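You operate a simulated robot arm through the tools that you are given. There is no shell and no other tool.

The job below is to be done with a simulated two-armed robot. You get a single attempt, and the scene is never put back.

JOB
Stack the 35 mm block gauge from the top of the green table on top of the 30 mm block gauge. Then push the rack door shut. Then open the corner door, fetch the small peg and stand it on the shelf in the corner press and shut the door again. Then put the short block on the top of the low cupboard away in the tipper tray floor. Then close the mark drawer. Then take the banded block from the top of the rack bench and put it on the top of the long bench. Keep to this order. Set down upright: banded block.
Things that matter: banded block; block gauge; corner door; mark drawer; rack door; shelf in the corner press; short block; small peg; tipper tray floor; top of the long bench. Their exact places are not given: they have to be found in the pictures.

It is judged by the outcome, as a careful person would: the job done as asked, and still so three seconds after it is handed in. It fails if anything else is knocked over, pushed out of place, dropped, spilled or broken.

ROBOT AND FRAMES
Two 7-joint arms with two-finger grippers on one trunk, on a base that drives. Base frame: it is fixed to the floor where the robot stands at the start and does not move with it; the origin is under the middle of the robot, x ahead of it, y to its left, z up. Lengths are in cm, angles in rad, forces in N, time in s.
The left shoulder is at the start at [5, 19.1, 114.2], the right one opposite. With the tool pointing down near the work surface each hand reaches from about 10 to 72 cm from the robot's upright axis, wherever it stands, measured 20 degrees to its own side. Places, roughly: banded block (9x5x5 cm) [620, 840, 70]; block gauge [75, 25, 75]; corner door [640, -10, 40]; mark drawer [640, 90, 60]; rack door [-50, -440, 30]; shelf in the corner press [660, -10, 40]; short block (8x4x4 cm) [690, -110, 70]; small peg (2x2x4 cm) [690, -140, 70]; tipper tray floor [450, 640, 90]; top of the long bench [360, 660, 80]. Payload 2.69 kg a hand.
The TCP of each hand is the grasp point between the finger pads, 2 cm short of the fingertips. In the tool frame z runs along the fingers and y along their closing line. The gripper opens to 10 cm. The gripper's body begins 6.3 cm behind the TCP.
Orientation is that of the tool frame in the base frame, as a unit quaternion [w, x, y, z]. With the fingers straight down and closing along the base's y, the tool's x points along the base's -x, its y along +y and its z along -z.

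CONTROLS
- The arms move only by the tool step_arm. It takes "left_moves", "right_moves" or both (then of equal length, played together; a hand with none holds still); each is a list of rows, each a list of 7 numbers: the turn, a rotation vector about the tool's x, y, z in rad, then the shift along the tool's x, y, z in m, then the finger opening in m, from 0 to 0.1. In form: [[ax, ay, az, x, y, z, fingers], ...]. A call has 1 to 20 rows; each row shifts and turns the commanded pose from where the row before left it, along the tool's axes as they then stand. A row lasts 0.2 s, in which the tool goes at most 5 cm and 0.15 rad; a call with a longer step from one row to the next is refused whole, and so is a gripper value outside its range. Where a pose cannot be reached the arm comes as near as it can. A force on the tool above 40 N (or 10 N above the force at the start of the call, whichever is more), or a blocked arm, ends the call early, and 0.2 s more pass. The fingers move at their own pace (about 15.3 cm/s each) and stop on an object; they squeeze with about 36 N. The grip force told is the motor's: it shows also when the fingers shut on nothing. Time passes only in rows, and 0.2 s behind the last, so rows that do not move let the fingers close. It gives the time, the measured TCP pose, the force on the tool (base axes), the opening and the grip force at its end, in the units of the frame above (readings bear some noise), with the torque about the TCP (base axes, N m) and any sound that the robot's microphone picked up.
- Cameras (640 x 400 px; columns grow to the right, rows downward): "scene" is now at [12.21, 4.19, 131.72]; the picture's right is [0.46, -0.89, 0.00], its down [-0.45, -0.23, -0.86] and it looks along [0.76, 0.40, -0.51] (base axes); focal length 254 px, centre (320, 200). "left" rides on the left gripper at [7, 1.9, -9.9] in its tool frame; the picture's right is [-0.26, 0.97, 0.00], its down [-0.75, -0.20, -0.63] and it looks along [-0.61, -0.16, 0.78] (tool axes); focal length 230 px, centre (320, 200). "right" rides on the right gripper at [7, -1.9, -9.9] in its tool frame; the picture's right is [0.26, 0.97, 0.00], its down [-0.75, 0.20, -0.63] and it looks along [-0.61, 0.16, 0.78] (tool axes); focal length 230 px, centre (320, 200).
- capture(camera): a new picture of that camera. No time passes.
- raise_lower(by): slides the trunk up (or, below 0, down) by that many cm; the arms and the scene camera ride with it, the base frame stays. It gives what a move gives, with no picture.
- steer(legs): drives the robot by 1 to 6 legs, each [ahead, left, turn to the left] in cm, cm and rad, along the robot's own axes; the way and the turn of a leg run together, so that a leg with both is an arc; at most 150 cm and 3.142 rad a leg. The arms and the cameras ride along, it lands a little off, and it stops where it bumps. It gives what a move gives.
- aim_head(pan, tilt): turns the head with the scene camera to pan (to the left, within 1.396 rad either way) and tilt (down, from -0.506 to 1.204), counted from straight ahead of the robot. It gives what a move gives.
- locate(camera, pixels): for up to 12 pixels [column, row] of the newest picture of that camera ("zoom" is the newest enlarged one), the place [x, y, z] in the base frame of the surface seen there, good to about 0.3 cm. No time passes.
- enlarge(camera, box): a new picture of the part [left, top, right, bottom] of that camera's present view, enlarged. No time passes.
- sign_off(): hands the job in; it is judged then, once.

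Unless the task says otherwise, let go and move clear before handing in.

The tools are called as a command line: name --argument value ..., lists and objects as JSON in quotes. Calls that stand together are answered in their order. step_arm: Moves the arms, as the interface text tells. Its arguments: {"type":"object","properties":{"left_moves":{"type":"array","items":{"type":"array","items":{"type":"number"}}},"right_moves":{"type":"array","items":{"type":"array","items":{"type":"number"}}}},"required":[]} The other tools are called the same way: raise_lower (by) slides the trunk up or down; steer (legs) drives the base; aim_head (pan, tilt) turns the head that bears the scene camera; capture (camera) takes a picture; locate (camera, pixels) gives the place of the surface under pixels of a picture; enlarge (camera, box) takes an enlarged picture of a part of a camera's view; sign_off () hands the job in.

At the start:

```text
t: 0.0
left_tcp_pos: [39.88, 33.02, 108.49]
left_tool_rot: [0.0, -0.001, 1.0, 0.001]
left_contact_force: [0.3, 0.5, 0.6]
left_wrist_torque: [0.02, 0.0, 0.02]
left_width: 9.99
left_gripper_force: 0.1
right_tcp_pos: [37.7, -0.02, 112.19]
right_tool_rot: [-0.001, 0.0, 1.0, 0.0]
right_contact_force: [-0.2, -0.1, -0.3]
right_wrist_torque: [-0.04, -0.03, 0.01]
right_width: 9.98
right_gripper_force: 0.0
trunk travel left (down, up): [-20.0, 12.3]
robot x, y, heading: [-0.2, -0.13, 0.003]
head pan, tilt: [0.478, 0.536]
```

scene: 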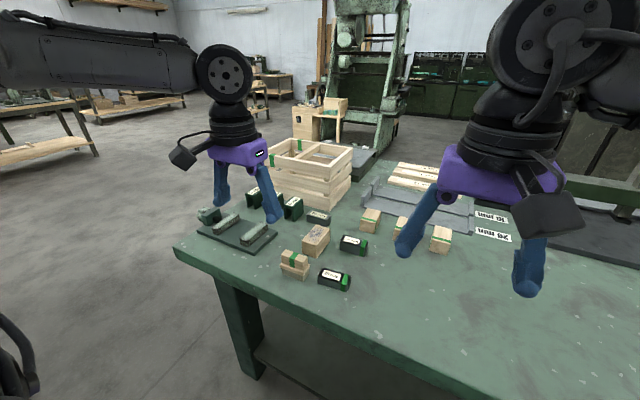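
right: 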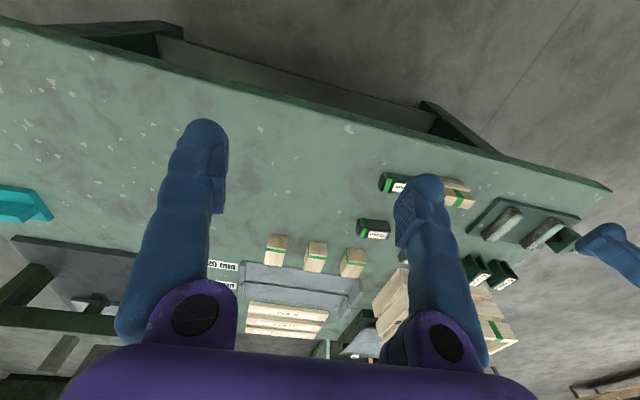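
left: 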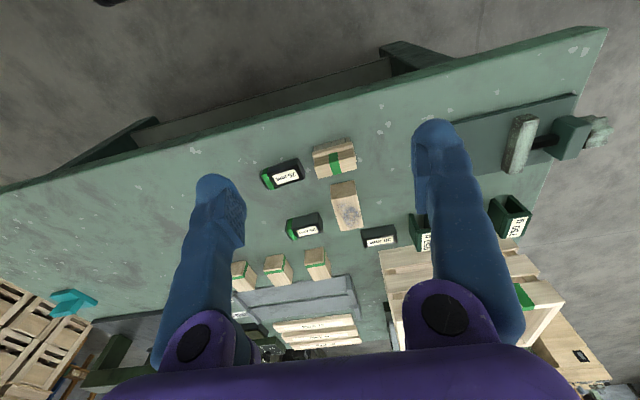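

The pictures show several blocks with labels on the green table (scene pixels about 300-450, 200-290). I will enlarge to read the labels.

enlarge --camera "scene" --box '[180, 130, 380, 300]'

enlarge --camera "left" --box '[220, 120, 420, 290]'

enlarge --camera "left" --box '[380, 100, 620, 280]'

enlarge --camera "scene" --box '[340, 150, 540, 280]'

```text
2.35 times, centred on (280, 215) of scene
```

zoom: 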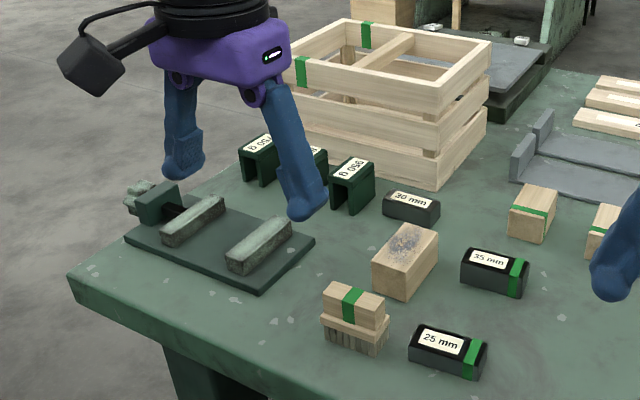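

```text
2.35 times, centred on (320, 205) of left
```

zoom: 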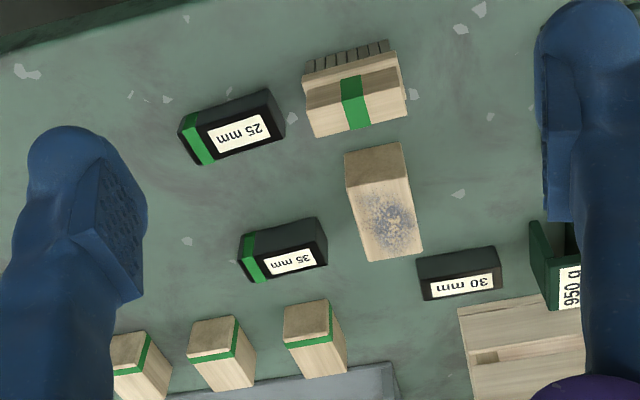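

```text
2.22 times, centred on (500, 190) of left
```

zoom: 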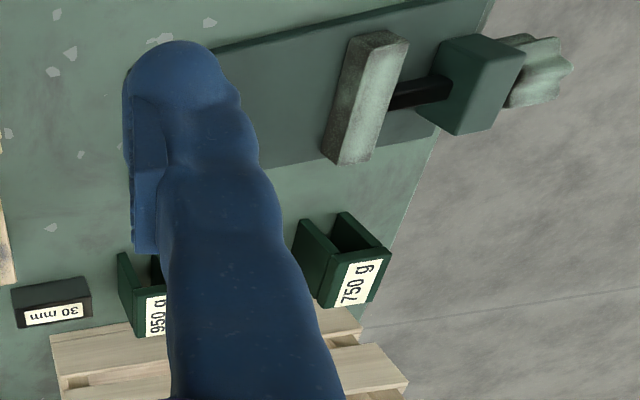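

```text
3.08 times, centred on (440, 215) of scene
```

zoom: 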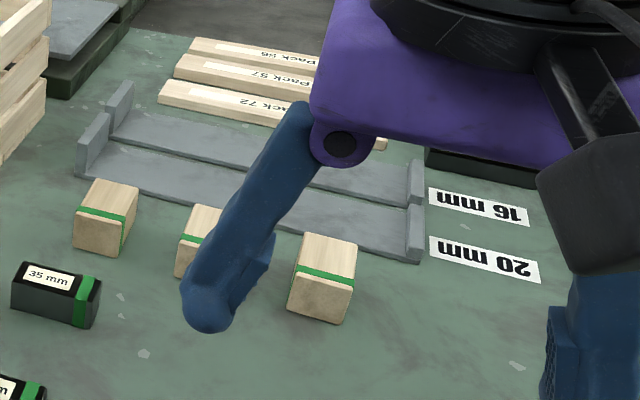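

The 35 mm gauge is at left-zoom (285,250) of the second enlargement and the 30 mm gauge at (460,275). I will enlarge them and locate their corners.

enlarge --camera "left" --box '[280, 200, 400, 260]'

enlarge --camera "scene" --box '[290, 195, 390, 270]'

```text
5.33 times, centred on (340, 230) of left
```

zoom: 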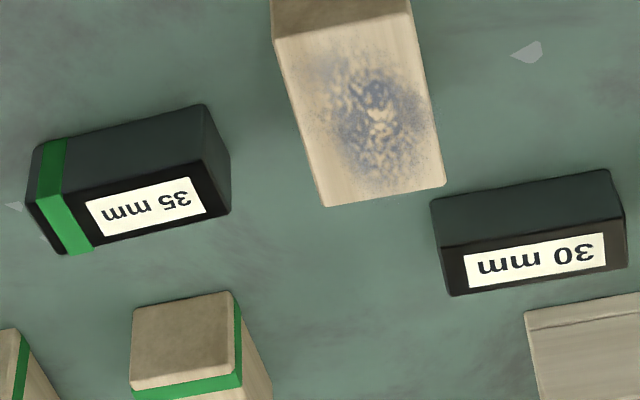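

```text
5.33 times, centred on (340, 232) of scene
```

zoom: 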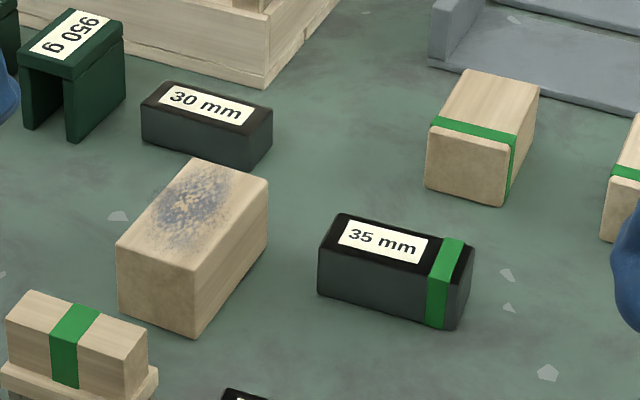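

The newest zoom shows the tops of both gauges: 35 mm at (345,213)-(455,280), 30 mm at (170,82)-(250,140). Locating the corners.

locate --camera "zoom" --pixels '[[344, 216], [468, 246], [325, 250], [452, 283], [395, 247], [168, 85], [268, 111], [145, 114], [245, 141], [205, 110], [300, 330], [280, 150]]'

capture --camera "left"

```text
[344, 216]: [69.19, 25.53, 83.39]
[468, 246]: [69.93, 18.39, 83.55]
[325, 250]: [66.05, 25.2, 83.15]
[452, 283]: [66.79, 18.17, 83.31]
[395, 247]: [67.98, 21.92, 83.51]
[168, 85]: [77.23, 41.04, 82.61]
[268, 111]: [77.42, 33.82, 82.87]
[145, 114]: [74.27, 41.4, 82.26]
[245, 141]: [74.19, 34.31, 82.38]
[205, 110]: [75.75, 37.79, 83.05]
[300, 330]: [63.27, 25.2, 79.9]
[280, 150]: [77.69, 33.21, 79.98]
```

```text
taken
```

left: 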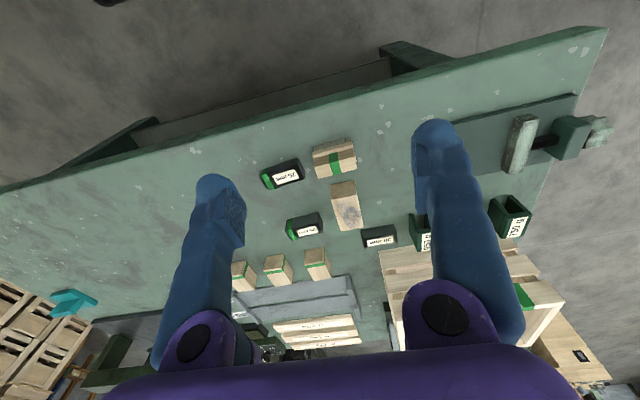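

The table top is at z≈80; the gauges are at about (68,22) and (75.8,37.7), out of the left hand's reach from here. I check where the table's near edge lies so I can drive nearer.

locate --camera "scene" --pixels '[[178, 248], [215, 268], [260, 293], [330, 332], [400, 368], [450, 385], [250, 350], [280, 205], [295, 250], [365, 215], [260, 230], [205, 215]]'

aim_head --pan 0.0 --tilt 0.9

capture --camera "scene"

```text
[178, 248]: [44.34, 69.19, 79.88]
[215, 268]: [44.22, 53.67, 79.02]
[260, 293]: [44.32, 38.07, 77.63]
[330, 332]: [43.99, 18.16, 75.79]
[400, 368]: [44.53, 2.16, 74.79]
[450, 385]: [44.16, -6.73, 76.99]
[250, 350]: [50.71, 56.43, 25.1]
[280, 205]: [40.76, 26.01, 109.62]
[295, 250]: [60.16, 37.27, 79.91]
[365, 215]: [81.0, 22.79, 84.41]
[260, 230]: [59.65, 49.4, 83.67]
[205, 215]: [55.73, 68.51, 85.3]
```

```text
t: 0.9
left_tcp_pos: [39.74, 33.1, 108.44]
left_tool_rot: [0.0, -0.001, 1.0, 0.001]
left_contact_force: [-0.8, -0.7, -0.4]
left_wrist_torque: [0.02, -0.02, 0.0]
left_width: 10.0
left_gripper_force: 0.0
right_tcp_pos: [37.73, 0.05, 112.22]
right_tool_rot: [0.0, 0.0, 1.0, 0.0]
right_contact_force: [0.1, -0.8, 0.6]
right_wrist_torque: [0.03, -0.03, -0.01]
right_width: 10.01
right_gripper_force: 0.1
trunk travel left (down, up): [-20.0, 12.3]
robot x, y, heading: [-0.03, 0.27, -0.0]
head pan, tilt: [0.0, 0.901]
```

```text
taken
```

scene: 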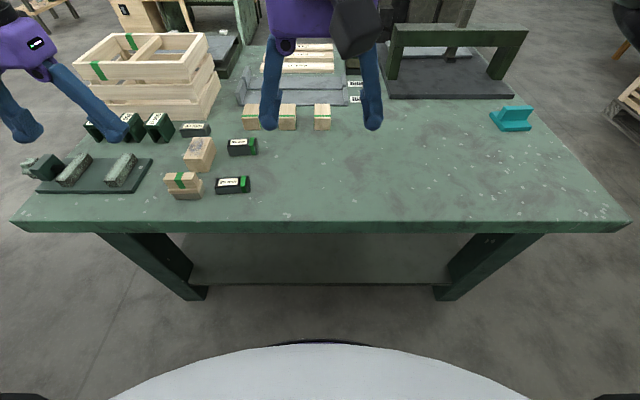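

The table's near edge is at x≈44; I check how far the robot's own base reaches forward (pixels near (320,345)) and whether it fits under/against the table.

locate --camera "scene" --pixels '[[320, 350], [320, 390], [320, 335], [150, 385], [320, 310], [320, 260], [195, 295], [440, 295]]'

```text
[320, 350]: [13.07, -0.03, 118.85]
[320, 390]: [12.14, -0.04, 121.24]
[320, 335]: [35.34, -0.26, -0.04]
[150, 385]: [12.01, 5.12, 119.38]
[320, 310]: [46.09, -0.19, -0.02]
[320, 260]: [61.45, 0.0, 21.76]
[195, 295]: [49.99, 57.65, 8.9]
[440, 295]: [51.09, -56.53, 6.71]
```

The base front is near x≈33 and the table's legs are at y≈±57, so driving 10 cm ahead and 15 cm left is safe; I do that and then look again.

steer --legs '[[0, 15, 0], [10, 0, 0]]'

aim_head --pan 0.3 --tilt 0.7

capture --camera "scene"

capture --camera "left"

```text
t: 3.6
left_tcp_pos: [49.79, 48.05, 108.45]
left_tool_rot: [0.0, -0.001, 1.0, 0.0]
left_contact_force: [1.3, 0.3, -0.6]
left_wrist_torque: [-0.01, 0.02, 0.0]
left_width: 10.0
left_gripper_force: 0.1
right_tcp_pos: [47.81, 14.93, 112.09]
right_tool_rot: [0.0, 0.0, 1.0, 0.0]
right_contact_force: [-0.1, -0.3, -1.0]
right_wrist_torque: [0.01, 0.04, -0.01]
right_width: 10.0
right_gripper_force: 0.1
trunk travel left (down, up): [-20.0, 12.3]
robot x, y, heading: [10.02, 15.12, -0.0]
head pan, tilt: [0.0, 0.901]
```

```text
t: 4.4
left_tcp_pos: [49.77, 48.01, 108.55]
left_tool_rot: [-0.001, 0.0, 1.0, 0.001]
left_contact_force: [0.4, 0.4, -1.4]
left_wrist_torque: [0.0, 0.0, 0.0]
left_width: 10.02
left_gripper_force: 0.1
right_tcp_pos: [47.79, 14.95, 112.11]
right_tool_rot: [0.001, 0.0, 1.0, 0.0]
right_contact_force: [0.4, 0.0, 0.2]
right_wrist_torque: [0.04, 0.03, 0.0]
right_width: 10.01
right_gripper_force: 0.1
trunk travel left (down, up): [-20.0, 12.3]
robot x, y, heading: [10.04, 14.9, -0.003]
head pan, tilt: [0.3, 0.7]
```

```text
taken
```

scene: 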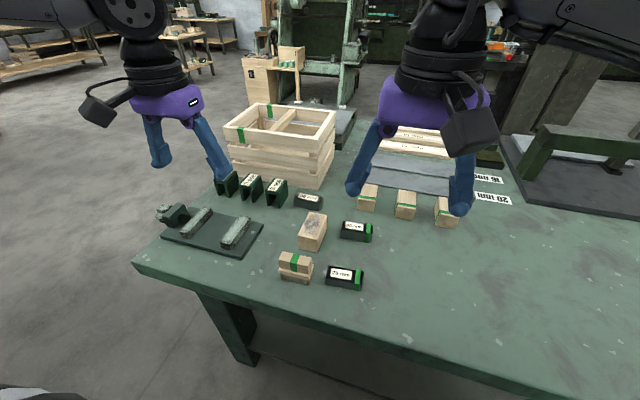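

```text
taken
```

left: 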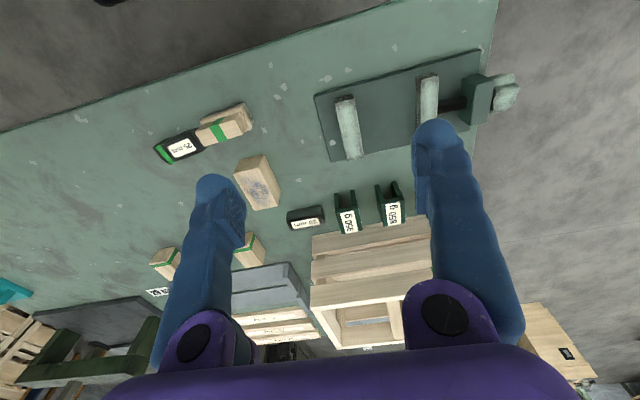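

Now the gauges should be in reach. I enlarge around the gauges, crate and channels to check clearances.

enlarge --camera "scene" --box '[220, 130, 390, 250]'

enlarge --camera "left" --box '[220, 170, 420, 290]'

```text
3.33 times, centred on (305, 190) of scene
```

zoom: 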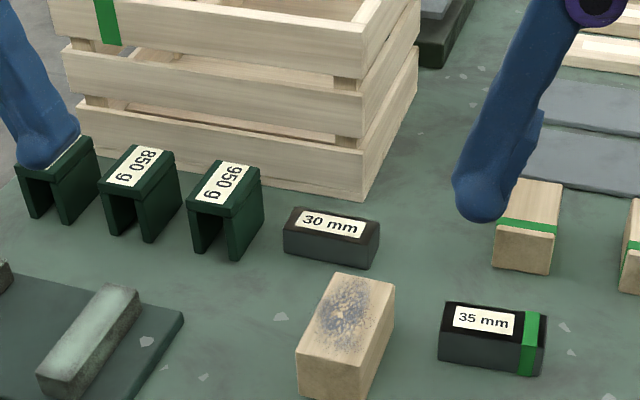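

```text
3.20 times, centred on (320, 230) of left
```

zoom: 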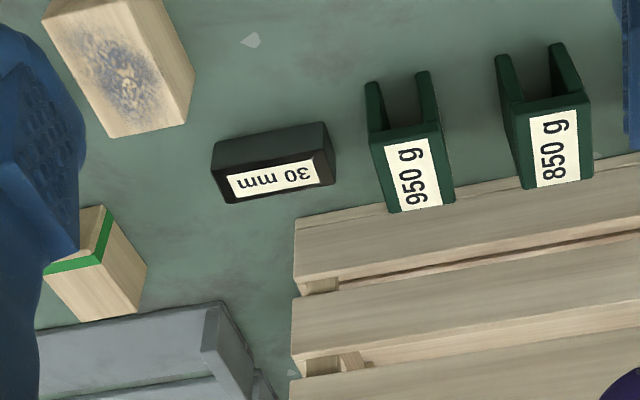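

Locating the 30 mm gauge, crate and 950 g channel in the left zoom.

locate --camera "zoom" --pixels '[[220, 178], [320, 157], [231, 201], [332, 182], [298, 225], [298, 276], [385, 205], [452, 196], [374, 145], [300, 120], [305, 220], [60, 250]]'

enlarge --camera "scene" --box '[290, 180, 390, 250]'

```text
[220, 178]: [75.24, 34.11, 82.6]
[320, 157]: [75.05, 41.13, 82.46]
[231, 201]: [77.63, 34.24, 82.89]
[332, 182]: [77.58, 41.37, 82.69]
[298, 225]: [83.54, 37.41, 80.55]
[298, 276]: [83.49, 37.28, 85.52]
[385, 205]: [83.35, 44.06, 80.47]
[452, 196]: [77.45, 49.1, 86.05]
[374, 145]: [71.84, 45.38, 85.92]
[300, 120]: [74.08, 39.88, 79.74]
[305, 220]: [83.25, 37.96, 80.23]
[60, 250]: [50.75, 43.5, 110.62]
```

```text
5.71 times, centred on (340, 215) of scene
```

zoom: 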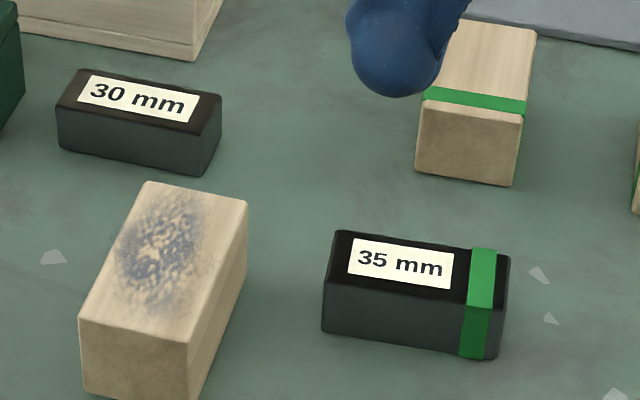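

The crate front is at x≈83.5 and the 950 g channel starts at y≈45, so the spot above the 30 mm gauge is clear enough for a grip along y. Re-locating the 35 mm gauge and its wooden neighbour.

locate --camera "zoom" --pixels '[[340, 235], [506, 258], [325, 276], [492, 302], [240, 225], [190, 345], [330, 325], [85, 75], [216, 98], [62, 108], [200, 133], [420, 110]]'

```text
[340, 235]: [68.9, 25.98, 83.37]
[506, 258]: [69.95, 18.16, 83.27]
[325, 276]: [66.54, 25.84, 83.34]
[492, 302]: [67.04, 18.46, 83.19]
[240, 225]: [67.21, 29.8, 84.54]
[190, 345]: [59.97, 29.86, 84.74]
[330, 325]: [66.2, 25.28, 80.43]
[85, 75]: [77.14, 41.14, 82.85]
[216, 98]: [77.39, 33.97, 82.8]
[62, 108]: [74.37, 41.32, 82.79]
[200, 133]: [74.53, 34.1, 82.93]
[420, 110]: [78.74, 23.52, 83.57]
```

The 35 mm gauge is centred near (68.1, 22.1), turned about 0.1 rad; the 30 mm one near (75.9, 37.6). I move the right hand aside and bring the left hand above the 35 mm gauge.

step_arm --left_moves '[[0, 0, 0, -0.0229, -0.0324, 0.0169, 0.1], [0, 0, 0, -0.0229, -0.0324, 0.0169, 0.1], [0, 0, 0, -0.0229, -0.0324, 0.0169, 0.1], [0, 0, 0, -0.0229, -0.0324, 0.0169, 0.1], [0, 0, 0, -0.0229, -0.0324, 0.0169, 0.1], [0, 0, 0, -0.0229, -0.0324, 0.0169, 0.1], [0, 0, 0, -0.0229, -0.0324, 0.0169, 0.1], [0, 0, 0, -0.0229, -0.0324, 0.0169, 0.1], [0, 0, -0.1, 0, 0, 0, 0.1], [0, 0, 0, 0, 0, 0, 0.1]]' --right_moves '[[0, 0, 0, 0, -0.03125, 0, 0.1], [0, 0, 0, 0, -0.03125, 0, 0.1], [0, 0, 0, 0, -0.03125, 0, 0.1], [0, 0, 0, 0, -0.03125, 0, 0.1], [0, 0, 0, 0, -0.03125, 0, 0.1], [0, 0, 0, 0, -0.03125, 0, 0.1], [0, 0, 0, 0, -0.03125, 0, 0.1], [0, 0, 0, 0, -0.03125, 0, 0.1], [0, 0, 0, 0, 0, 0, 0.1], [0, 0, 0, 0, 0, 0, 0.1]]'

capture --camera "left"

capture --camera "scene"

```text
t: 6.6
left_tcp_pos: [60.39, 32.45, 98.0]
left_tool_rot: [0.0, -0.051, 0.999, -0.001]
left_contact_force: [-0.7, 0.4, 0.0]
left_wrist_torque: [-0.02, 0.02, 0.03]
left_width: 9.99
left_gripper_force: 0.1
left hand out of reach, approached as far as the arm can: row 5, 6, 7, 8
right_tcp_pos: [47.75, -9.96, 112.19]
right_tool_rot: [0.001, 0.0, 1.0, -0.001]
right_contact_force: [0.6, -0.6, -0.5]
right_wrist_torque: [-0.01, 0.02, 0.01]
right_width: 9.99
right_gripper_force: 0.1
trunk travel left (down, up): [-20.0, 12.3]
robot x, y, heading: [10.31, 15.51, 0.002]
head pan, tilt: [0.3, 0.7]
```

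```text
taken
```

left: 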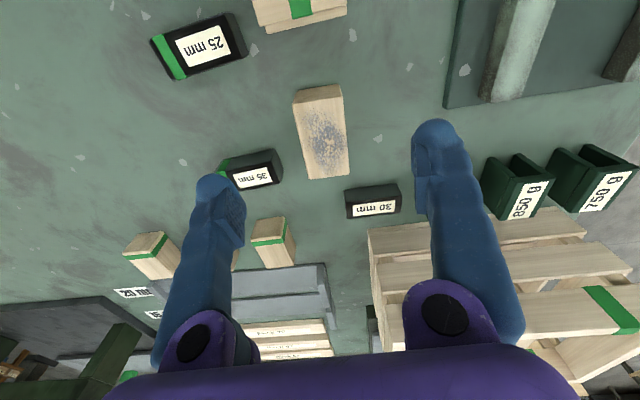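

```text
taken
```

scene: 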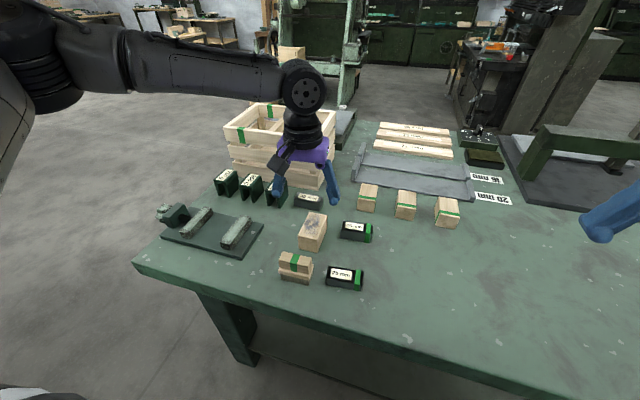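

The left arm stopped at (60.4, 32.5, 98), told as out of reach, although the distance is moderate; I try smaller steps sideways first and see how the arm answers.

step_arm --left_moves '[[0, 0, 0, 0, -0.03, 0, 0.1], [0, 0, 0, 0, -0.03, 0, 0.1], [0, 0, 0, 0, 0, 0, 0.1]]'

```text
t: 7.4
left_tcp_pos: [58.1, 30.89, 99.04]
left_tool_rot: [0.001, -0.05, 0.999, 0.0]
left_contact_force: [-0.9, 0.1, -1.0]
left_wrist_torque: [-0.02, 0.01, 0.06]
left_width: 10.01
left_gripper_force: 0.0
left hand out of reach, approached as far as the arm can: row 1, 2
right_tcp_pos: [47.81, -9.99, 112.12]
right_tool_rot: [0.0, 0.0, 1.0, 0.0]
right_contact_force: [0.7, 0.1, 0.0]
right_wrist_torque: [0.01, -0.01, 0.0]
right_width: 10.01
right_gripper_force: 0.0
trunk travel left (down, up): [-20.0, 12.3]
robot x, y, heading: [10.49, 15.13, 0.0]
head pan, tilt: [0.3, 0.7]
```

The arm is limited towards its inner side at this height, likely a wrist limit with the tool this high relative to the shoulder. I raise the trunk by 10 cm, so the hand works lower relative to the shoulder, and then retry.

raise_lower --by 8

step_arm --left_moves '[[0, 0, 0, 0, 0, 0.03, 0.1], [0, 0, 0, 0, 0, 0.03, 0.1], [0, 0, 0, 0, 0, 0.03, 0.1], [0, 0, 0, 0, -0.03, 0, 0.1], [0, 0, 0, 0, -0.03, 0, 0.1], [0, 0, 0, 0, 0, 0, 0.1]]'

```text
t: 8.6
left_tcp_pos: [58.21, 30.77, 106.98]
left_tool_rot: [0.001, -0.05, 0.999, 0.0]
left_contact_force: [-0.6, -0.4, 0.5]
left_wrist_torque: [0.0, -0.02, 0.03]
left_width: 10.03
left_gripper_force: 0.0
right_tcp_pos: [47.81, -10.02, 120.1]
right_tool_rot: [0.0, 0.0, 1.0, -0.001]
right_contact_force: [-0.4, 0.3, -0.1]
right_wrist_torque: [0.02, 0.0, -0.01]
right_width: 10.01
right_gripper_force: 0.0
trunk travel left (down, up): [-28.0, 4.3]
robot x, y, heading: [9.93, 14.76, -0.002]
head pan, tilt: [0.3, 0.7]
```

```text
t: 10.0
left_tcp_pos: [55.25, 31.1, 100.82]
left_tool_rot: [0.001, -0.05, 0.999, 0.0]
left_contact_force: [0.3, -0.7, -0.4]
left_wrist_torque: [0.02, 0.02, 0.0]
left_width: 10.0
left_gripper_force: 0.1
left hand out of reach, approached as far as the arm can: row 1, 2, 3, 4, 5
right_tcp_pos: [47.8, -9.89, 120.14]
right_tool_rot: [0.0, 0.0, 1.0, 0.0]
right_contact_force: [-0.1, -0.2, 0.2]
right_wrist_torque: [0.01, 0.01, -0.02]
right_width: 10.0
right_gripper_force: 0.1
trunk travel left (down, up): [-28.0, 4.3]
robot x, y, heading: [10.18, 14.82, -0.005]
head pan, tilt: [0.3, 0.7]
```

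The arm drifts back again, so one joint is at its limit. I look at the arm's configuration in the scene picture.

aim_head --pan 0.6 --tilt 0.5

capture --camera "scene"

```text
t: 10.8
left_tcp_pos: [55.34, 31.05, 100.67]
left_tool_rot: [0.001, -0.05, 0.999, -0.001]
left_contact_force: [0.1, 0.1, -0.1]
left_wrist_torque: [-0.01, -0.01, 0.01]
left_width: 9.99
left_gripper_force: 0.1
right_tcp_pos: [47.76, -9.98, 120.26]
right_tool_rot: [0.001, 0.0, 1.0, 0.0]
right_contact_force: [0.7, 0.7, -0.3]
right_wrist_torque: [-0.01, 0.0, -0.01]
right_width: 10.0
right_gripper_force: 0.1
trunk travel left (down, up): [-28.0, 4.3]
robot x, y, heading: [10.28, 14.96, 0.005]
head pan, tilt: [0.6, 0.499]
```

```text
taken
```

scene: 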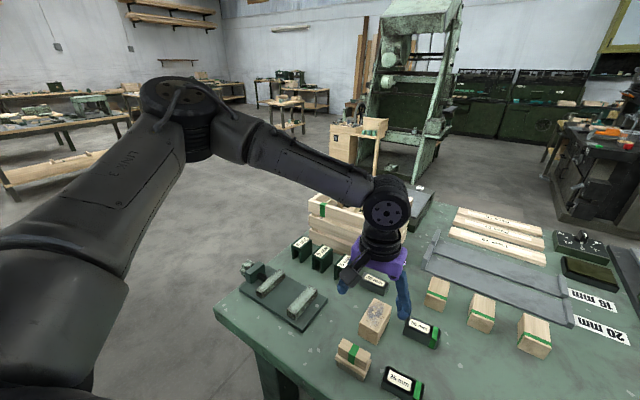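

The left arm's elbow is up and out to the left; it is jammed reaching inwards. I bring the hand back outwards and move the base to the right, so that the gauges lie about 20–30° to the left side.

step_arm --left_moves '[[0, 0, 0, 0.01, 0.03, -0.01, 0.1], [0, 0, 0, 0.01, 0.03, -0.01, 0.1], [0, 0, 0, 0.01, 0.03, -0.01, 0.1], [0, 0, 0, 0.01, 0.03, 0, 0.1], [0, 0, 0, 0.01, 0.03, 0, 0.1], [0, 0, 0, 0, 0, 0, 0.1]]'

steer --legs '[[0, -13, 0], [2, 0, 0]]'

```text
t: 12.2
left_tcp_pos: [48.86, 45.48, 103.87]
left_tool_rot: [0.0, -0.05, 0.999, 0.0]
left_contact_force: [-0.2, -0.3, -1.0]
left_wrist_torque: [0.0, 0.05, -0.01]
left_width: 10.0
left_gripper_force: 0.0
right_tcp_pos: [47.77, -10.11, 120.12]
right_tool_rot: [0.0, 0.001, 1.0, 0.001]
right_contact_force: [-0.1, 0.6, 0.0]
right_wrist_torque: [0.07, 0.01, -0.03]
right_width: 9.99
right_gripper_force: 0.1
trunk travel left (down, up): [-28.0, 4.3]
robot x, y, heading: [10.16, 14.9, -0.004]
head pan, tilt: [0.6, 0.499]
```

```text
t: 14.4
left_tcp_pos: [50.76, 32.57, 103.88]
left_tool_rot: [0.002, -0.05, 0.999, -0.001]
left_contact_force: [0.5, -0.5, -0.3]
left_wrist_torque: [-0.02, 0.0, 0.01]
left_width: 9.99
left_gripper_force: 0.1
right_tcp_pos: [49.66, -22.91, 120.03]
right_tool_rot: [0.001, 0.001, 1.0, 0.0]
right_contact_force: [-0.1, 0.1, 0.5]
right_wrist_torque: [-0.01, 0.01, -0.03]
right_width: 9.99
right_gripper_force: 0.2
trunk travel left (down, up): [-28.0, 4.3]
robot x, y, heading: [11.69, 2.44, 0.001]
head pan, tilt: [0.6, 0.499]
```

The base is now at (11.7, 2.4). I try again to go above the 35 mm gauge with the left hand.

step_arm --left_moves '[[0, 0, 0, -0.027, -0.0203, 0.015, 0.1], [0, 0, 0, -0.027, -0.0203, 0.015, 0.1], [0, 0, 0, -0.027, -0.0203, 0.015, 0.1], [0, 0, 0, -0.027, -0.0203, 0.015, 0.1], [0, 0, 0, -0.027, -0.0203, 0.015, 0.1], [0, 0, 0, -0.027, -0.0203, 0.015, 0.1], [0, 0, 0, 0, 0, 0, 0.1]]'

capture --camera "left"

```text
t: 16.0
left_tcp_pos: [64.36, 25.36, 97.35]
left_tool_rot: [0.002, -0.051, 0.999, -0.001]
left_contact_force: [-0.1, -1.0, 0.8]
left_wrist_torque: [0.01, 0.0, 0.0]
left_width: 10.0
left_gripper_force: 0.1
left hand out of reach, approached as far as the arm can: row 5, 6
right_tcp_pos: [49.78, -22.88, 120.02]
right_tool_rot: [0.001, 0.001, 1.0, 0.0]
right_contact_force: [0.4, -0.6, -0.1]
right_wrist_torque: [-0.02, 0.01, 0.03]
right_width: 10.0
right_gripper_force: 0.2
trunk travel left (down, up): [-28.0, 4.3]
robot x, y, heading: [12.1, 2.12, -0.001]
head pan, tilt: [0.6, 0.499]
```

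```text
taken
```

left: 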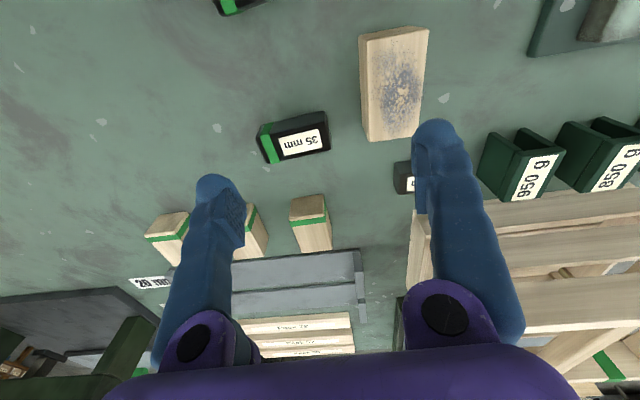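

Still limited at rel (52.5, 23). I test whether the hand's yaw is the limiting joint by turning it and pushing on.

step_arm --left_moves '[[0, 0, 0.12, 0, 0, 0, 0.1], [0, 0, 0.12, 0, 0, 0, 0.1], [0, 0, 0.12, 0, 0, 0, 0.1], [0, 0, 0, -0.02, 0, 0, 0.1], [0, 0, 0, -0.02, 0, 0, 0.1], [0, 0, 0, 0, 0, 0, 0.1]]'

```text
t: 17.4
left_tcp_pos: [66.11, 26.13, 98.82]
left_tool_rot: [0.002, 0.129, 0.992, -0.001]
left_contact_force: [0.0, -0.5, 0.7]
left_wrist_torque: [0.0, 0.0, -0.03]
left_width: 9.98
left_gripper_force: 0.0
left hand out of reach, approached as far as the arm can: row 4, 5
right_tcp_pos: [49.81, -22.97, 120.07]
right_tool_rot: [0.001, 0.0, 1.0, 0.0]
right_contact_force: [-0.6, -0.1, -0.2]
right_wrist_torque: [0.02, 0.01, 0.03]
right_width: 9.99
right_gripper_force: 0.1
trunk travel left (down, up): [-28.0, 4.3]
robot x, y, heading: [11.89, 2.34, 0.002]
head pan, tilt: [0.6, 0.499]
```

Turning helped only slightly. I explore how reach behaves further outwards (towards (68,36)), staying high above everything.

step_arm --left_moves '[[0, 0, -0.12, 0, 0, 0, 0.1], [0, 0, -0.14, 0, 0, 0, 0.1], [0, 0, 0, 0, 0.04, 0, 0.1], [0, 0, 0, 0, 0.04, 0, 0.1], [0, 0, 0, 0, 0.03, 0, 0.1], [0, 0, 0, -0.03, 0, 0, 0.1], [0, 0, 0, -0.03, 0, 0, 0.1], [0, 0, 0, -0.03, 0, 0, 0.1], [0, 0, 0, 0, 0, 0, 0.1]]'

capture --camera "scene"

```text
t: 19.4
left_tcp_pos: [72.44, 37.85, 99.83]
left_tool_rot: [0.001, 0.0, 1.0, -0.001]
left_contact_force: [-0.2, -0.3, 0.1]
left_wrist_torque: [0.01, -0.04, -0.01]
left_width: 10.0
left_gripper_force: 0.0
left hand out of reach, approached as far as the arm can: row 8
right_tcp_pos: [49.78, -22.84, 120.2]
right_tool_rot: [0.0, 0.0, 1.0, -0.001]
right_contact_force: [0.1, 0.9, 0.0]
right_wrist_torque: [0.0, 0.02, 0.02]
right_width: 9.98
right_gripper_force: 0.1
trunk travel left (down, up): [-28.0, 4.3]
robot x, y, heading: [12.02, 2.02, 0.002]
head pan, tilt: [0.6, 0.499]
```

```text
taken
```

scene: 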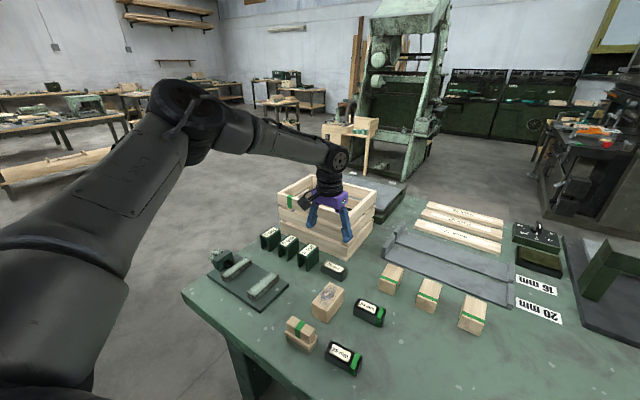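

The arm reaches (72.4, 37.9) fine; only the inner side is limited. I retract the hand, shift the base left and turn it right by 0.3 rad so both gauges lie 28–40° to the left.

step_arm --left_moves '[[0, 0, 0, 0.03, 0, -0.01, 0.1], [0, 0, 0, 0.04, 0, -0.01, 0.1], [0, 0, 0, 0.04, 0, -0.01, 0.1], [0, 0, 0, 0.04, 0, 0, 0.1], [0, 0, 0, 0, 0, 0, 0.1]]'

steer --legs '[[2, 10, 0], [0, 0, -0.3]]'

```text
t: 20.6
left_tcp_pos: [57.46, 37.94, 102.87]
left_tool_rot: [0.002, 0.0, 1.0, 0.0]
left_contact_force: [1.1, 0.3, 0.3]
left_wrist_torque: [0.01, 0.02, 0.03]
left_width: 10.0
left_gripper_force: 0.0
right_tcp_pos: [49.85, -22.93, 120.14]
right_tool_rot: [-0.001, 0.0, 1.0, 0.0]
right_contact_force: [1.4, 0.4, 0.2]
right_wrist_torque: [-0.01, 0.01, 0.02]
right_width: 9.99
right_gripper_force: 0.1
trunk travel left (down, up): [-28.0, 4.3]
robot x, y, heading: [12.15, 2.29, 0.003]
head pan, tilt: [0.6, 0.499]
```

```text
t: 23.1
left_tcp_pos: [67.94, 33.01, 102.84]
left_tool_rot: [0.002, 0.148, 0.989, 0.0]
left_contact_force: [0.2, 0.0, -0.1]
left_wrist_torque: [0.02, -0.01, 0.0]
left_width: 10.0
left_gripper_force: 0.1
right_tcp_pos: [42.81, -22.87, 120.15]
right_tool_rot: [0.001, 0.147, 0.989, 0.0]
right_contact_force: [-0.3, 0.2, 0.5]
right_wrist_torque: [0.01, 0.02, 0.0]
right_width: 10.02
right_gripper_force: 0.1
trunk travel left (down, up): [-28.0, 4.3]
robot x, y, heading: [14.16, 12.17, -0.294]
head pan, tilt: [0.6, 0.499]
```

The left hand is over (67.9, 33), yaw −0.3. I turn it to the gauge's yaw and move it above the 35 mm gauge.

step_arm --left_moves '[[0, 0, -0.132, 0, 0, 0, 0.1], [0, 0, -0.132, 0, 0, 0, 0.1], [0, 0, -0.132, 0, 0, 0, 0.1], [0, 0, 0, 0.0025, -0.0272, 0.025, 0.1], [0, 0, 0, 0.0025, -0.0272, 0.025, 0.1], [0, 0, 0, 0.0025, -0.0272, 0.025, 0.1], [0, 0, 0, 0.0025, -0.0272, 0.025, 0.1], [0, 0, 0, 0, 0, 0, 0.1]]'

capture --camera "left"

aim_head --pan 0.5 --tilt 0.7

enlarge --camera "scene" --box '[200, 120, 480, 320]'

```text
t: 24.9
left_tcp_pos: [67.9, 21.98, 92.89]
left_tool_rot: [0.002, -0.05, 0.999, 0.0]
left_contact_force: [-0.2, -0.1, 0.0]
left_wrist_torque: [-0.04, -0.02, 0.01]
left_width: 10.0
left_gripper_force: 0.1
right_tcp_pos: [42.75, -22.74, 120.15]
right_tool_rot: [0.001, 0.148, 0.989, -0.001]
right_contact_force: [1.0, -0.3, 0.5]
right_wrist_torque: [0.05, -0.05, 0.02]
right_width: 10.0
right_gripper_force: 0.1
trunk travel left (down, up): [-28.0, 4.3]
robot x, y, heading: [14.21, 12.51, -0.296]
head pan, tilt: [0.6, 0.499]
```

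```text
taken
```

left: 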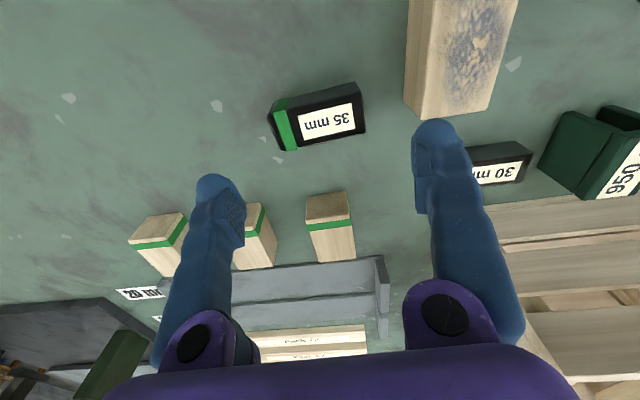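

```text
t: 25.6
left_tcp_pos: [67.96, 22.08, 92.8]
left_tool_rot: [0.001, -0.05, 0.999, -0.002]
left_contact_force: [0.2, 0.3, 0.7]
left_wrist_torque: [0.01, 0.0, 0.01]
left_width: 10.01
left_gripper_force: 0.1
right_tcp_pos: [42.83, -22.84, 120.12]
right_tool_rot: [0.001, 0.148, 0.989, 0.0]
right_contact_force: [0.4, -0.2, -0.2]
right_wrist_torque: [0.01, -0.04, 0.01]
right_width: 9.99
right_gripper_force: 0.0
trunk travel left (down, up): [-28.0, 4.3]
robot x, y, heading: [13.85, 11.75, -0.298]
head pan, tilt: [0.499, 0.7]
```

```text
2.00 times, centred on (340, 220) of scene
```

zoom: 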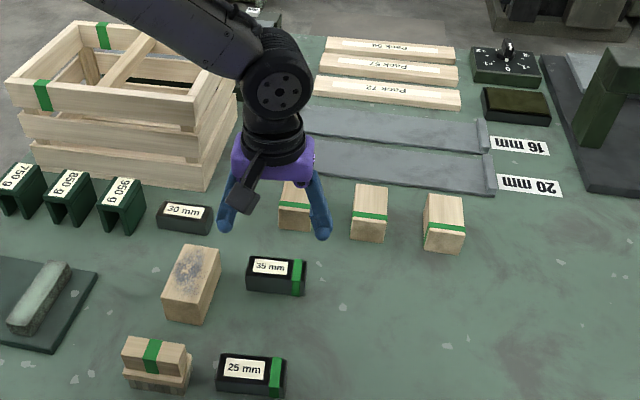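

The hand is above the 35 mm gauge; I refine its pose from the close left picture.

enlarge --camera "left" --box '[240, 70, 400, 170]'

```text
4.00 times, centred on (320, 120) of left
```

zoom: 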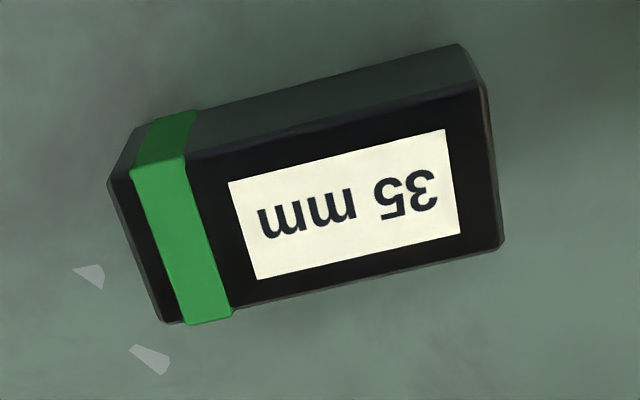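

locate --camera "zoom" --pixels '[[115, 185], [165, 318], [480, 88], [498, 240], [300, 220], [50, 200]]'

```text
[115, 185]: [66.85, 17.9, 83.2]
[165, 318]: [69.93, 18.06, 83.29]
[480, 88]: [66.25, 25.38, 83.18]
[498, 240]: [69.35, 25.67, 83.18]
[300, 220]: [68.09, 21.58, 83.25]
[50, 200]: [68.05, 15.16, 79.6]
```

The gauge centre is (68.1, 21.75). I lower to z≈82.3 around it.

step_arm --left_moves '[[0, 0, 0, -0.0015, -0.003, 0.035, 0.1], [0, 0, 0, 0, 0, 0.035, 0.1], [0, 0, 0, 0, 0, 0.034, 0.1], [0, 0, 0, 0, 0, 0, 0.1]]'

capture --camera "left"

enlarge --camera "scene" --box '[260, 180, 420, 300]'

```text
t: 26.6
left_tcp_pos: [66.13, 25.77, 87.1]
left_tool_rot: [0.001, -0.049, 0.999, -0.001]
left_contact_force: [-0.7, 0.1, 0.8]
left_wrist_torque: [-0.01, -0.02, -0.01]
left_width: 10.0
left_gripper_force: 0.0
left hand out of reach, approached as far as the arm can: row 1, 2, 3
right_tcp_pos: [42.78, -22.71, 120.02]
right_tool_rot: [0.001, 0.149, 0.989, 0.0]
right_contact_force: [-0.1, -0.7, 0.9]
right_wrist_torque: [0.01, 0.01, -0.01]
right_width: 9.99
right_gripper_force: 0.1
trunk travel left (down, up): [-28.0, 4.3]
robot x, y, heading: [14.3, 12.19, -0.299]
head pan, tilt: [0.499, 0.7]
```

```text
taken
```

left: 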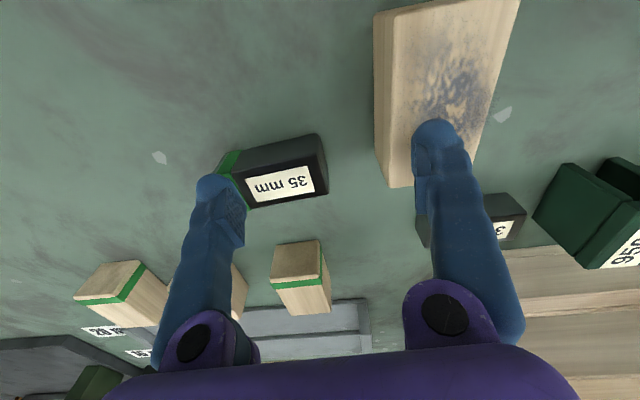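

```text
3.33 times, centred on (340, 240) of scene
```

zoom: 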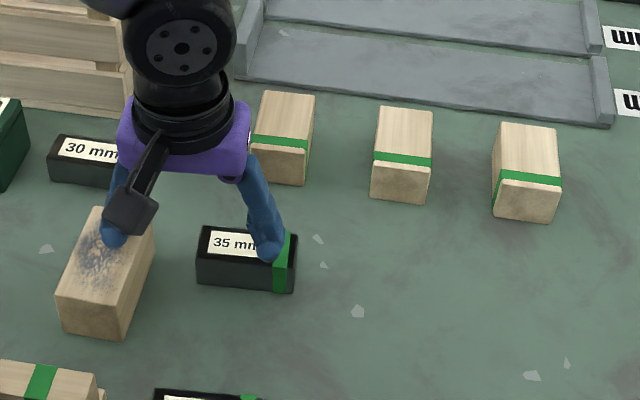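

Out of reach while going down, and the hand drifted over the wooden block; I lift at once (tips are just above it) and will change the trunk height and base position.

step_arm --left_moves '[[0, 0, 0, 0, 0, -0.03, 0.1], [0, 0, 0, 0, 0, -0.03, 0.1], [0, 0, 0, 0, 0, -0.03, 0.1], [0, 0, 0, 0, 0, 0, 0.1]]'

enlarge --camera "scene" --box '[200, 120, 480, 320]'

```text
t: 27.6
left_tcp_pos: [66.13, 25.86, 96.05]
left_tool_rot: [0.0, -0.051, 0.999, -0.001]
left_contact_force: [0.6, -0.5, -0.9]
left_wrist_torque: [0.01, 0.01, 0.06]
left_width: 10.0
left_gripper_force: 0.1
right_tcp_pos: [42.84, -22.92, 120.07]
right_tool_rot: [0.0, 0.148, 0.989, 0.0]
right_contact_force: [0.5, 0.5, 0.0]
right_wrist_torque: [0.0, 0.02, 0.05]
right_width: 9.98
right_gripper_force: 0.1
trunk travel left (down, up): [-28.0, 4.3]
robot x, y, heading: [13.75, 12.2, -0.293]
head pan, tilt: [0.499, 0.7]
```

```text
2.00 times, centred on (340, 220) of scene
```

zoom: 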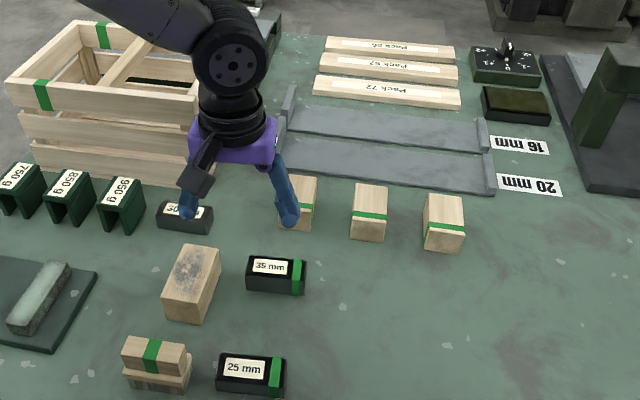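

Nothing was disturbed. The arm's limit is on inward azimuth, so I lift the hand, turn the base further right (to about −0.7) so the gauges lie well to the left arm's outside.

step_arm --left_moves '[[0, 0, 0, 0.02, 0, -0.03, 0.1], [0, 0, 0, 0.02, 0, -0.03, 0.1], [0, 0, 0, 0, 0, 0, 0.1]]'

steer --legs '[[0, 0, -0.4], [-2.5, 1.5, 0]]'

aim_head --pan 0.85 --tilt 0.75

capture --camera "scene"

```text
t: 28.4
left_tcp_pos: [62.14, 25.38, 102.07]
left_tool_rot: [0.001, -0.049, 0.999, 0.0]
left_contact_force: [0.3, -0.2, -0.8]
left_wrist_torque: [-0.01, -0.01, 0.0]
left_width: 10.01
left_gripper_force: 0.2
right_tcp_pos: [42.86, -22.78, 120.13]
right_tool_rot: [0.0, 0.148, 0.989, -0.001]
right_contact_force: [0.1, -0.1, -1.1]
right_wrist_torque: [-0.01, -0.03, -0.03]
right_width: 10.02
right_gripper_force: 0.0
trunk travel left (down, up): [-28.0, 4.3]
robot x, y, heading: [14.21, 12.63, -0.296]
head pan, tilt: [0.499, 0.7]
```

```text
t: 30.5
left_tcp_pos: [62.54, 8.37, 102.06]
left_tool_rot: [0.001, 0.15, 0.989, -0.001]
left_contact_force: [-0.5, -0.2, 0.0]
left_wrist_torque: [0.0, -0.03, 0.04]
left_width: 9.97
left_gripper_force: 0.0
right_tcp_pos: [25.96, -28.55, 120.09]
right_tool_rot: [0.001, 0.341, 0.94, 0.0]
right_contact_force: [-0.3, 0.2, 0.5]
right_wrist_torque: [0.0, 0.01, 0.0]
right_width: 10.02
right_gripper_force: 0.0
trunk travel left (down, up): [-28.0, 4.3]
robot x, y, heading: [13.08, 14.93, -0.696]
head pan, tilt: [0.499, 0.7]
```

```text
t: 31.3
left_tcp_pos: [62.52, 8.36, 102.0]
left_tool_rot: [-0.001, 0.15, 0.989, -0.001]
left_contact_force: [-0.4, -0.7, 0.2]
left_wrist_torque: [0.01, -0.02, -0.02]
left_width: 10.01
left_gripper_force: 0.1
right_tcp_pos: [25.98, -28.57, 120.19]
right_tool_rot: [0.0, 0.341, 0.94, 0.0]
right_contact_force: [0.3, 0.0, 0.3]
right_wrist_torque: [-0.01, 0.04, 0.04]
right_width: 9.98
right_gripper_force: 0.1
trunk travel left (down, up): [-28.0, 4.3]
robot x, y, heading: [13.05, 14.84, -0.692]
head pan, tilt: [0.85, 0.75]
```

```text
taken
```

scene: 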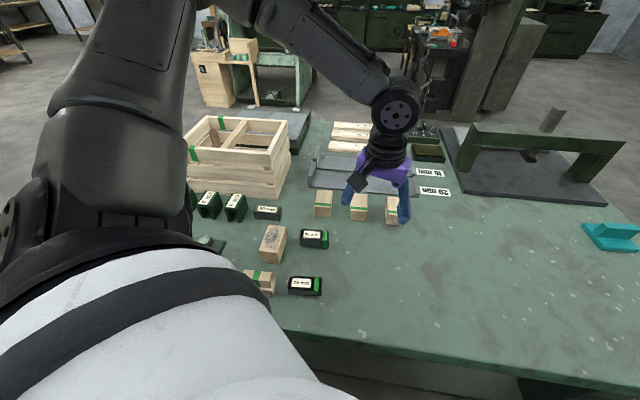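

The left hand is at (62.5, 8.4, 102). I turn it and move above the 35 mm gauge at z≈94.

step_arm --left_moves '[[0, 0, -0.13, 0, 0, 0, 0.1], [0, 0, -0.13, 0, 0, 0, 0.1], [0, 0, -0.13, 0, 0, 0, 0.1], [0, 0, 0, -0.017, 0.0321, 0.02, 0.1], [0, 0, 0, -0.017, 0.0321, 0.02, 0.1], [0, 0, 0, -0.017, 0.0321, 0.02, 0.1], [0, 0, 0, -0.017, 0.0321, 0.02, 0.1], [0, 0, 0, 0, 0, 0, 0.1]]'

capture --camera "left"

```text
t: 33.1
left_tcp_pos: [68.21, 21.72, 94.07]
left_tool_rot: [0.001, -0.045, 0.999, 0.0]
left_contact_force: [-0.6, -0.4, -0.1]
left_wrist_torque: [0.02, -0.03, -0.01]
left_width: 10.0
left_gripper_force: 0.0
right_tcp_pos: [25.86, -28.58, 120.04]
right_tool_rot: [0.001, 0.341, 0.94, 0.001]
right_contact_force: [-0.4, 0.4, 0.0]
right_wrist_torque: [0.01, -0.03, -0.02]
right_width: 10.05
right_gripper_force: 0.0
trunk travel left (down, up): [-28.0, 4.3]
robot x, y, heading: [13.29, 14.74, -0.698]
head pan, tilt: [0.85, 0.75]
```

```text
taken
```

left: 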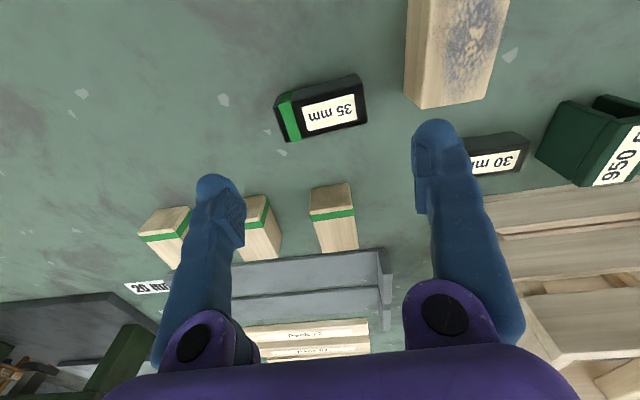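

Now in reach. I lower in two stages, first to z≈88.

step_arm --left_moves '[[0, 0, 0, 0, 0, 0.03, 0.1], [0, 0, 0, 0, 0, 0.03, 0.1], [0, 0, 0, 0, 0, 0, 0.1]]'

capture --camera "left"

enlarge --camera "scene" --box '[220, 150, 400, 310]'

```text
t: 33.9
left_tcp_pos: [68.25, 21.58, 87.98]
left_tool_rot: [0.001, -0.046, 0.999, -0.001]
left_contact_force: [-0.2, -0.3, -0.5]
left_wrist_torque: [0.0, -0.01, 0.01]
left_width: 10.01
left_gripper_force: 0.0
right_tcp_pos: [25.87, -28.51, 120.1]
right_tool_rot: [0.001, 0.341, 0.94, 0.0]
right_contact_force: [0.1, 0.0, -0.3]
right_wrist_torque: [-0.01, 0.02, 0.0]
right_width: 9.99
right_gripper_force: 0.0
trunk travel left (down, up): [-28.0, 4.3]
robot x, y, heading: [13.12, 14.73, -0.692]
head pan, tilt: [0.85, 0.75]
```

```text
taken
```

left: 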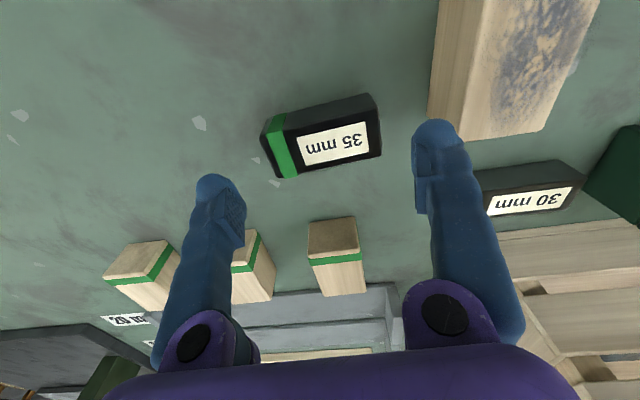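

```text
2.50 times, centred on (310, 230) of scene
```

zoom: 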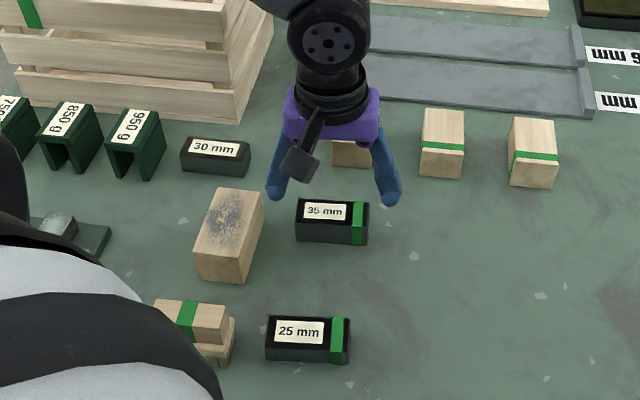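

Aligned; I lower 5.5 cm and close gently.

step_arm --left_moves '[[0, 0, 0, 0, 0.001, 0.028, 0.1], [0, 0, 0, 0, 0, 0.027, 0.1], [0, 0, 0, 0, 0, 0, 0.1]]'

capture --camera "left"

enlarge --camera "scene" --box '[260, 180, 380, 270]'

```text
t: 34.7
left_tcp_pos: [68.14, 21.74, 82.57]
left_tool_rot: [0.0, -0.045, 0.999, 0.0]
left_contact_force: [0.0, 0.2, 0.1]
left_wrist_torque: [0.04, -0.01, 0.02]
left_width: 10.0
left_gripper_force: 0.1
right_tcp_pos: [26.05, -28.4, 120.04]
right_tool_rot: [0.001, 0.341, 0.94, 0.0]
right_contact_force: [0.0, -0.7, 0.1]
right_wrist_torque: [0.0, -0.01, 0.0]
right_width: 9.99
right_gripper_force: 0.0
trunk travel left (down, up): [-28.0, 4.3]
robot x, y, heading: [12.68, 14.87, -0.691]
head pan, tilt: [0.85, 0.75]
```

```text
taken
```

left: 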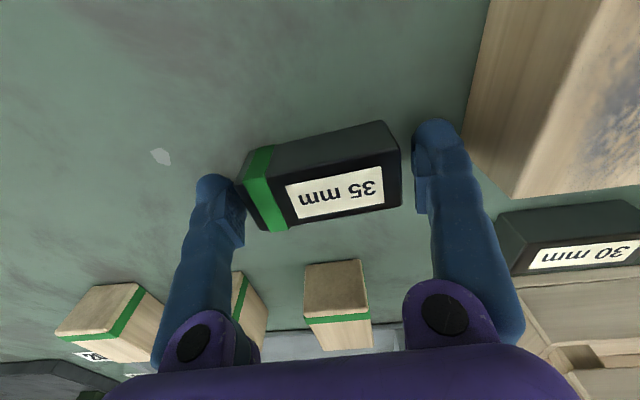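

```text
4.44 times, centred on (320, 225) of scene
```

zoom: 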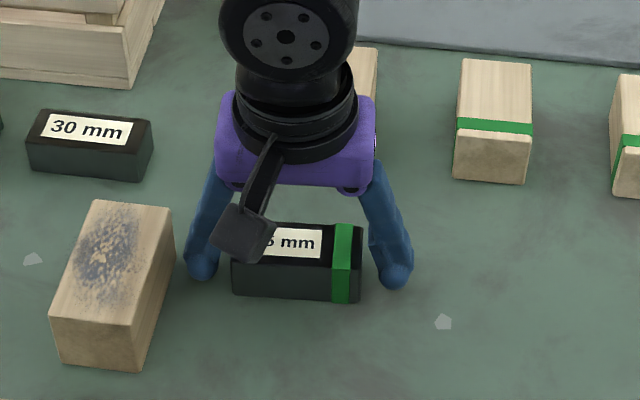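

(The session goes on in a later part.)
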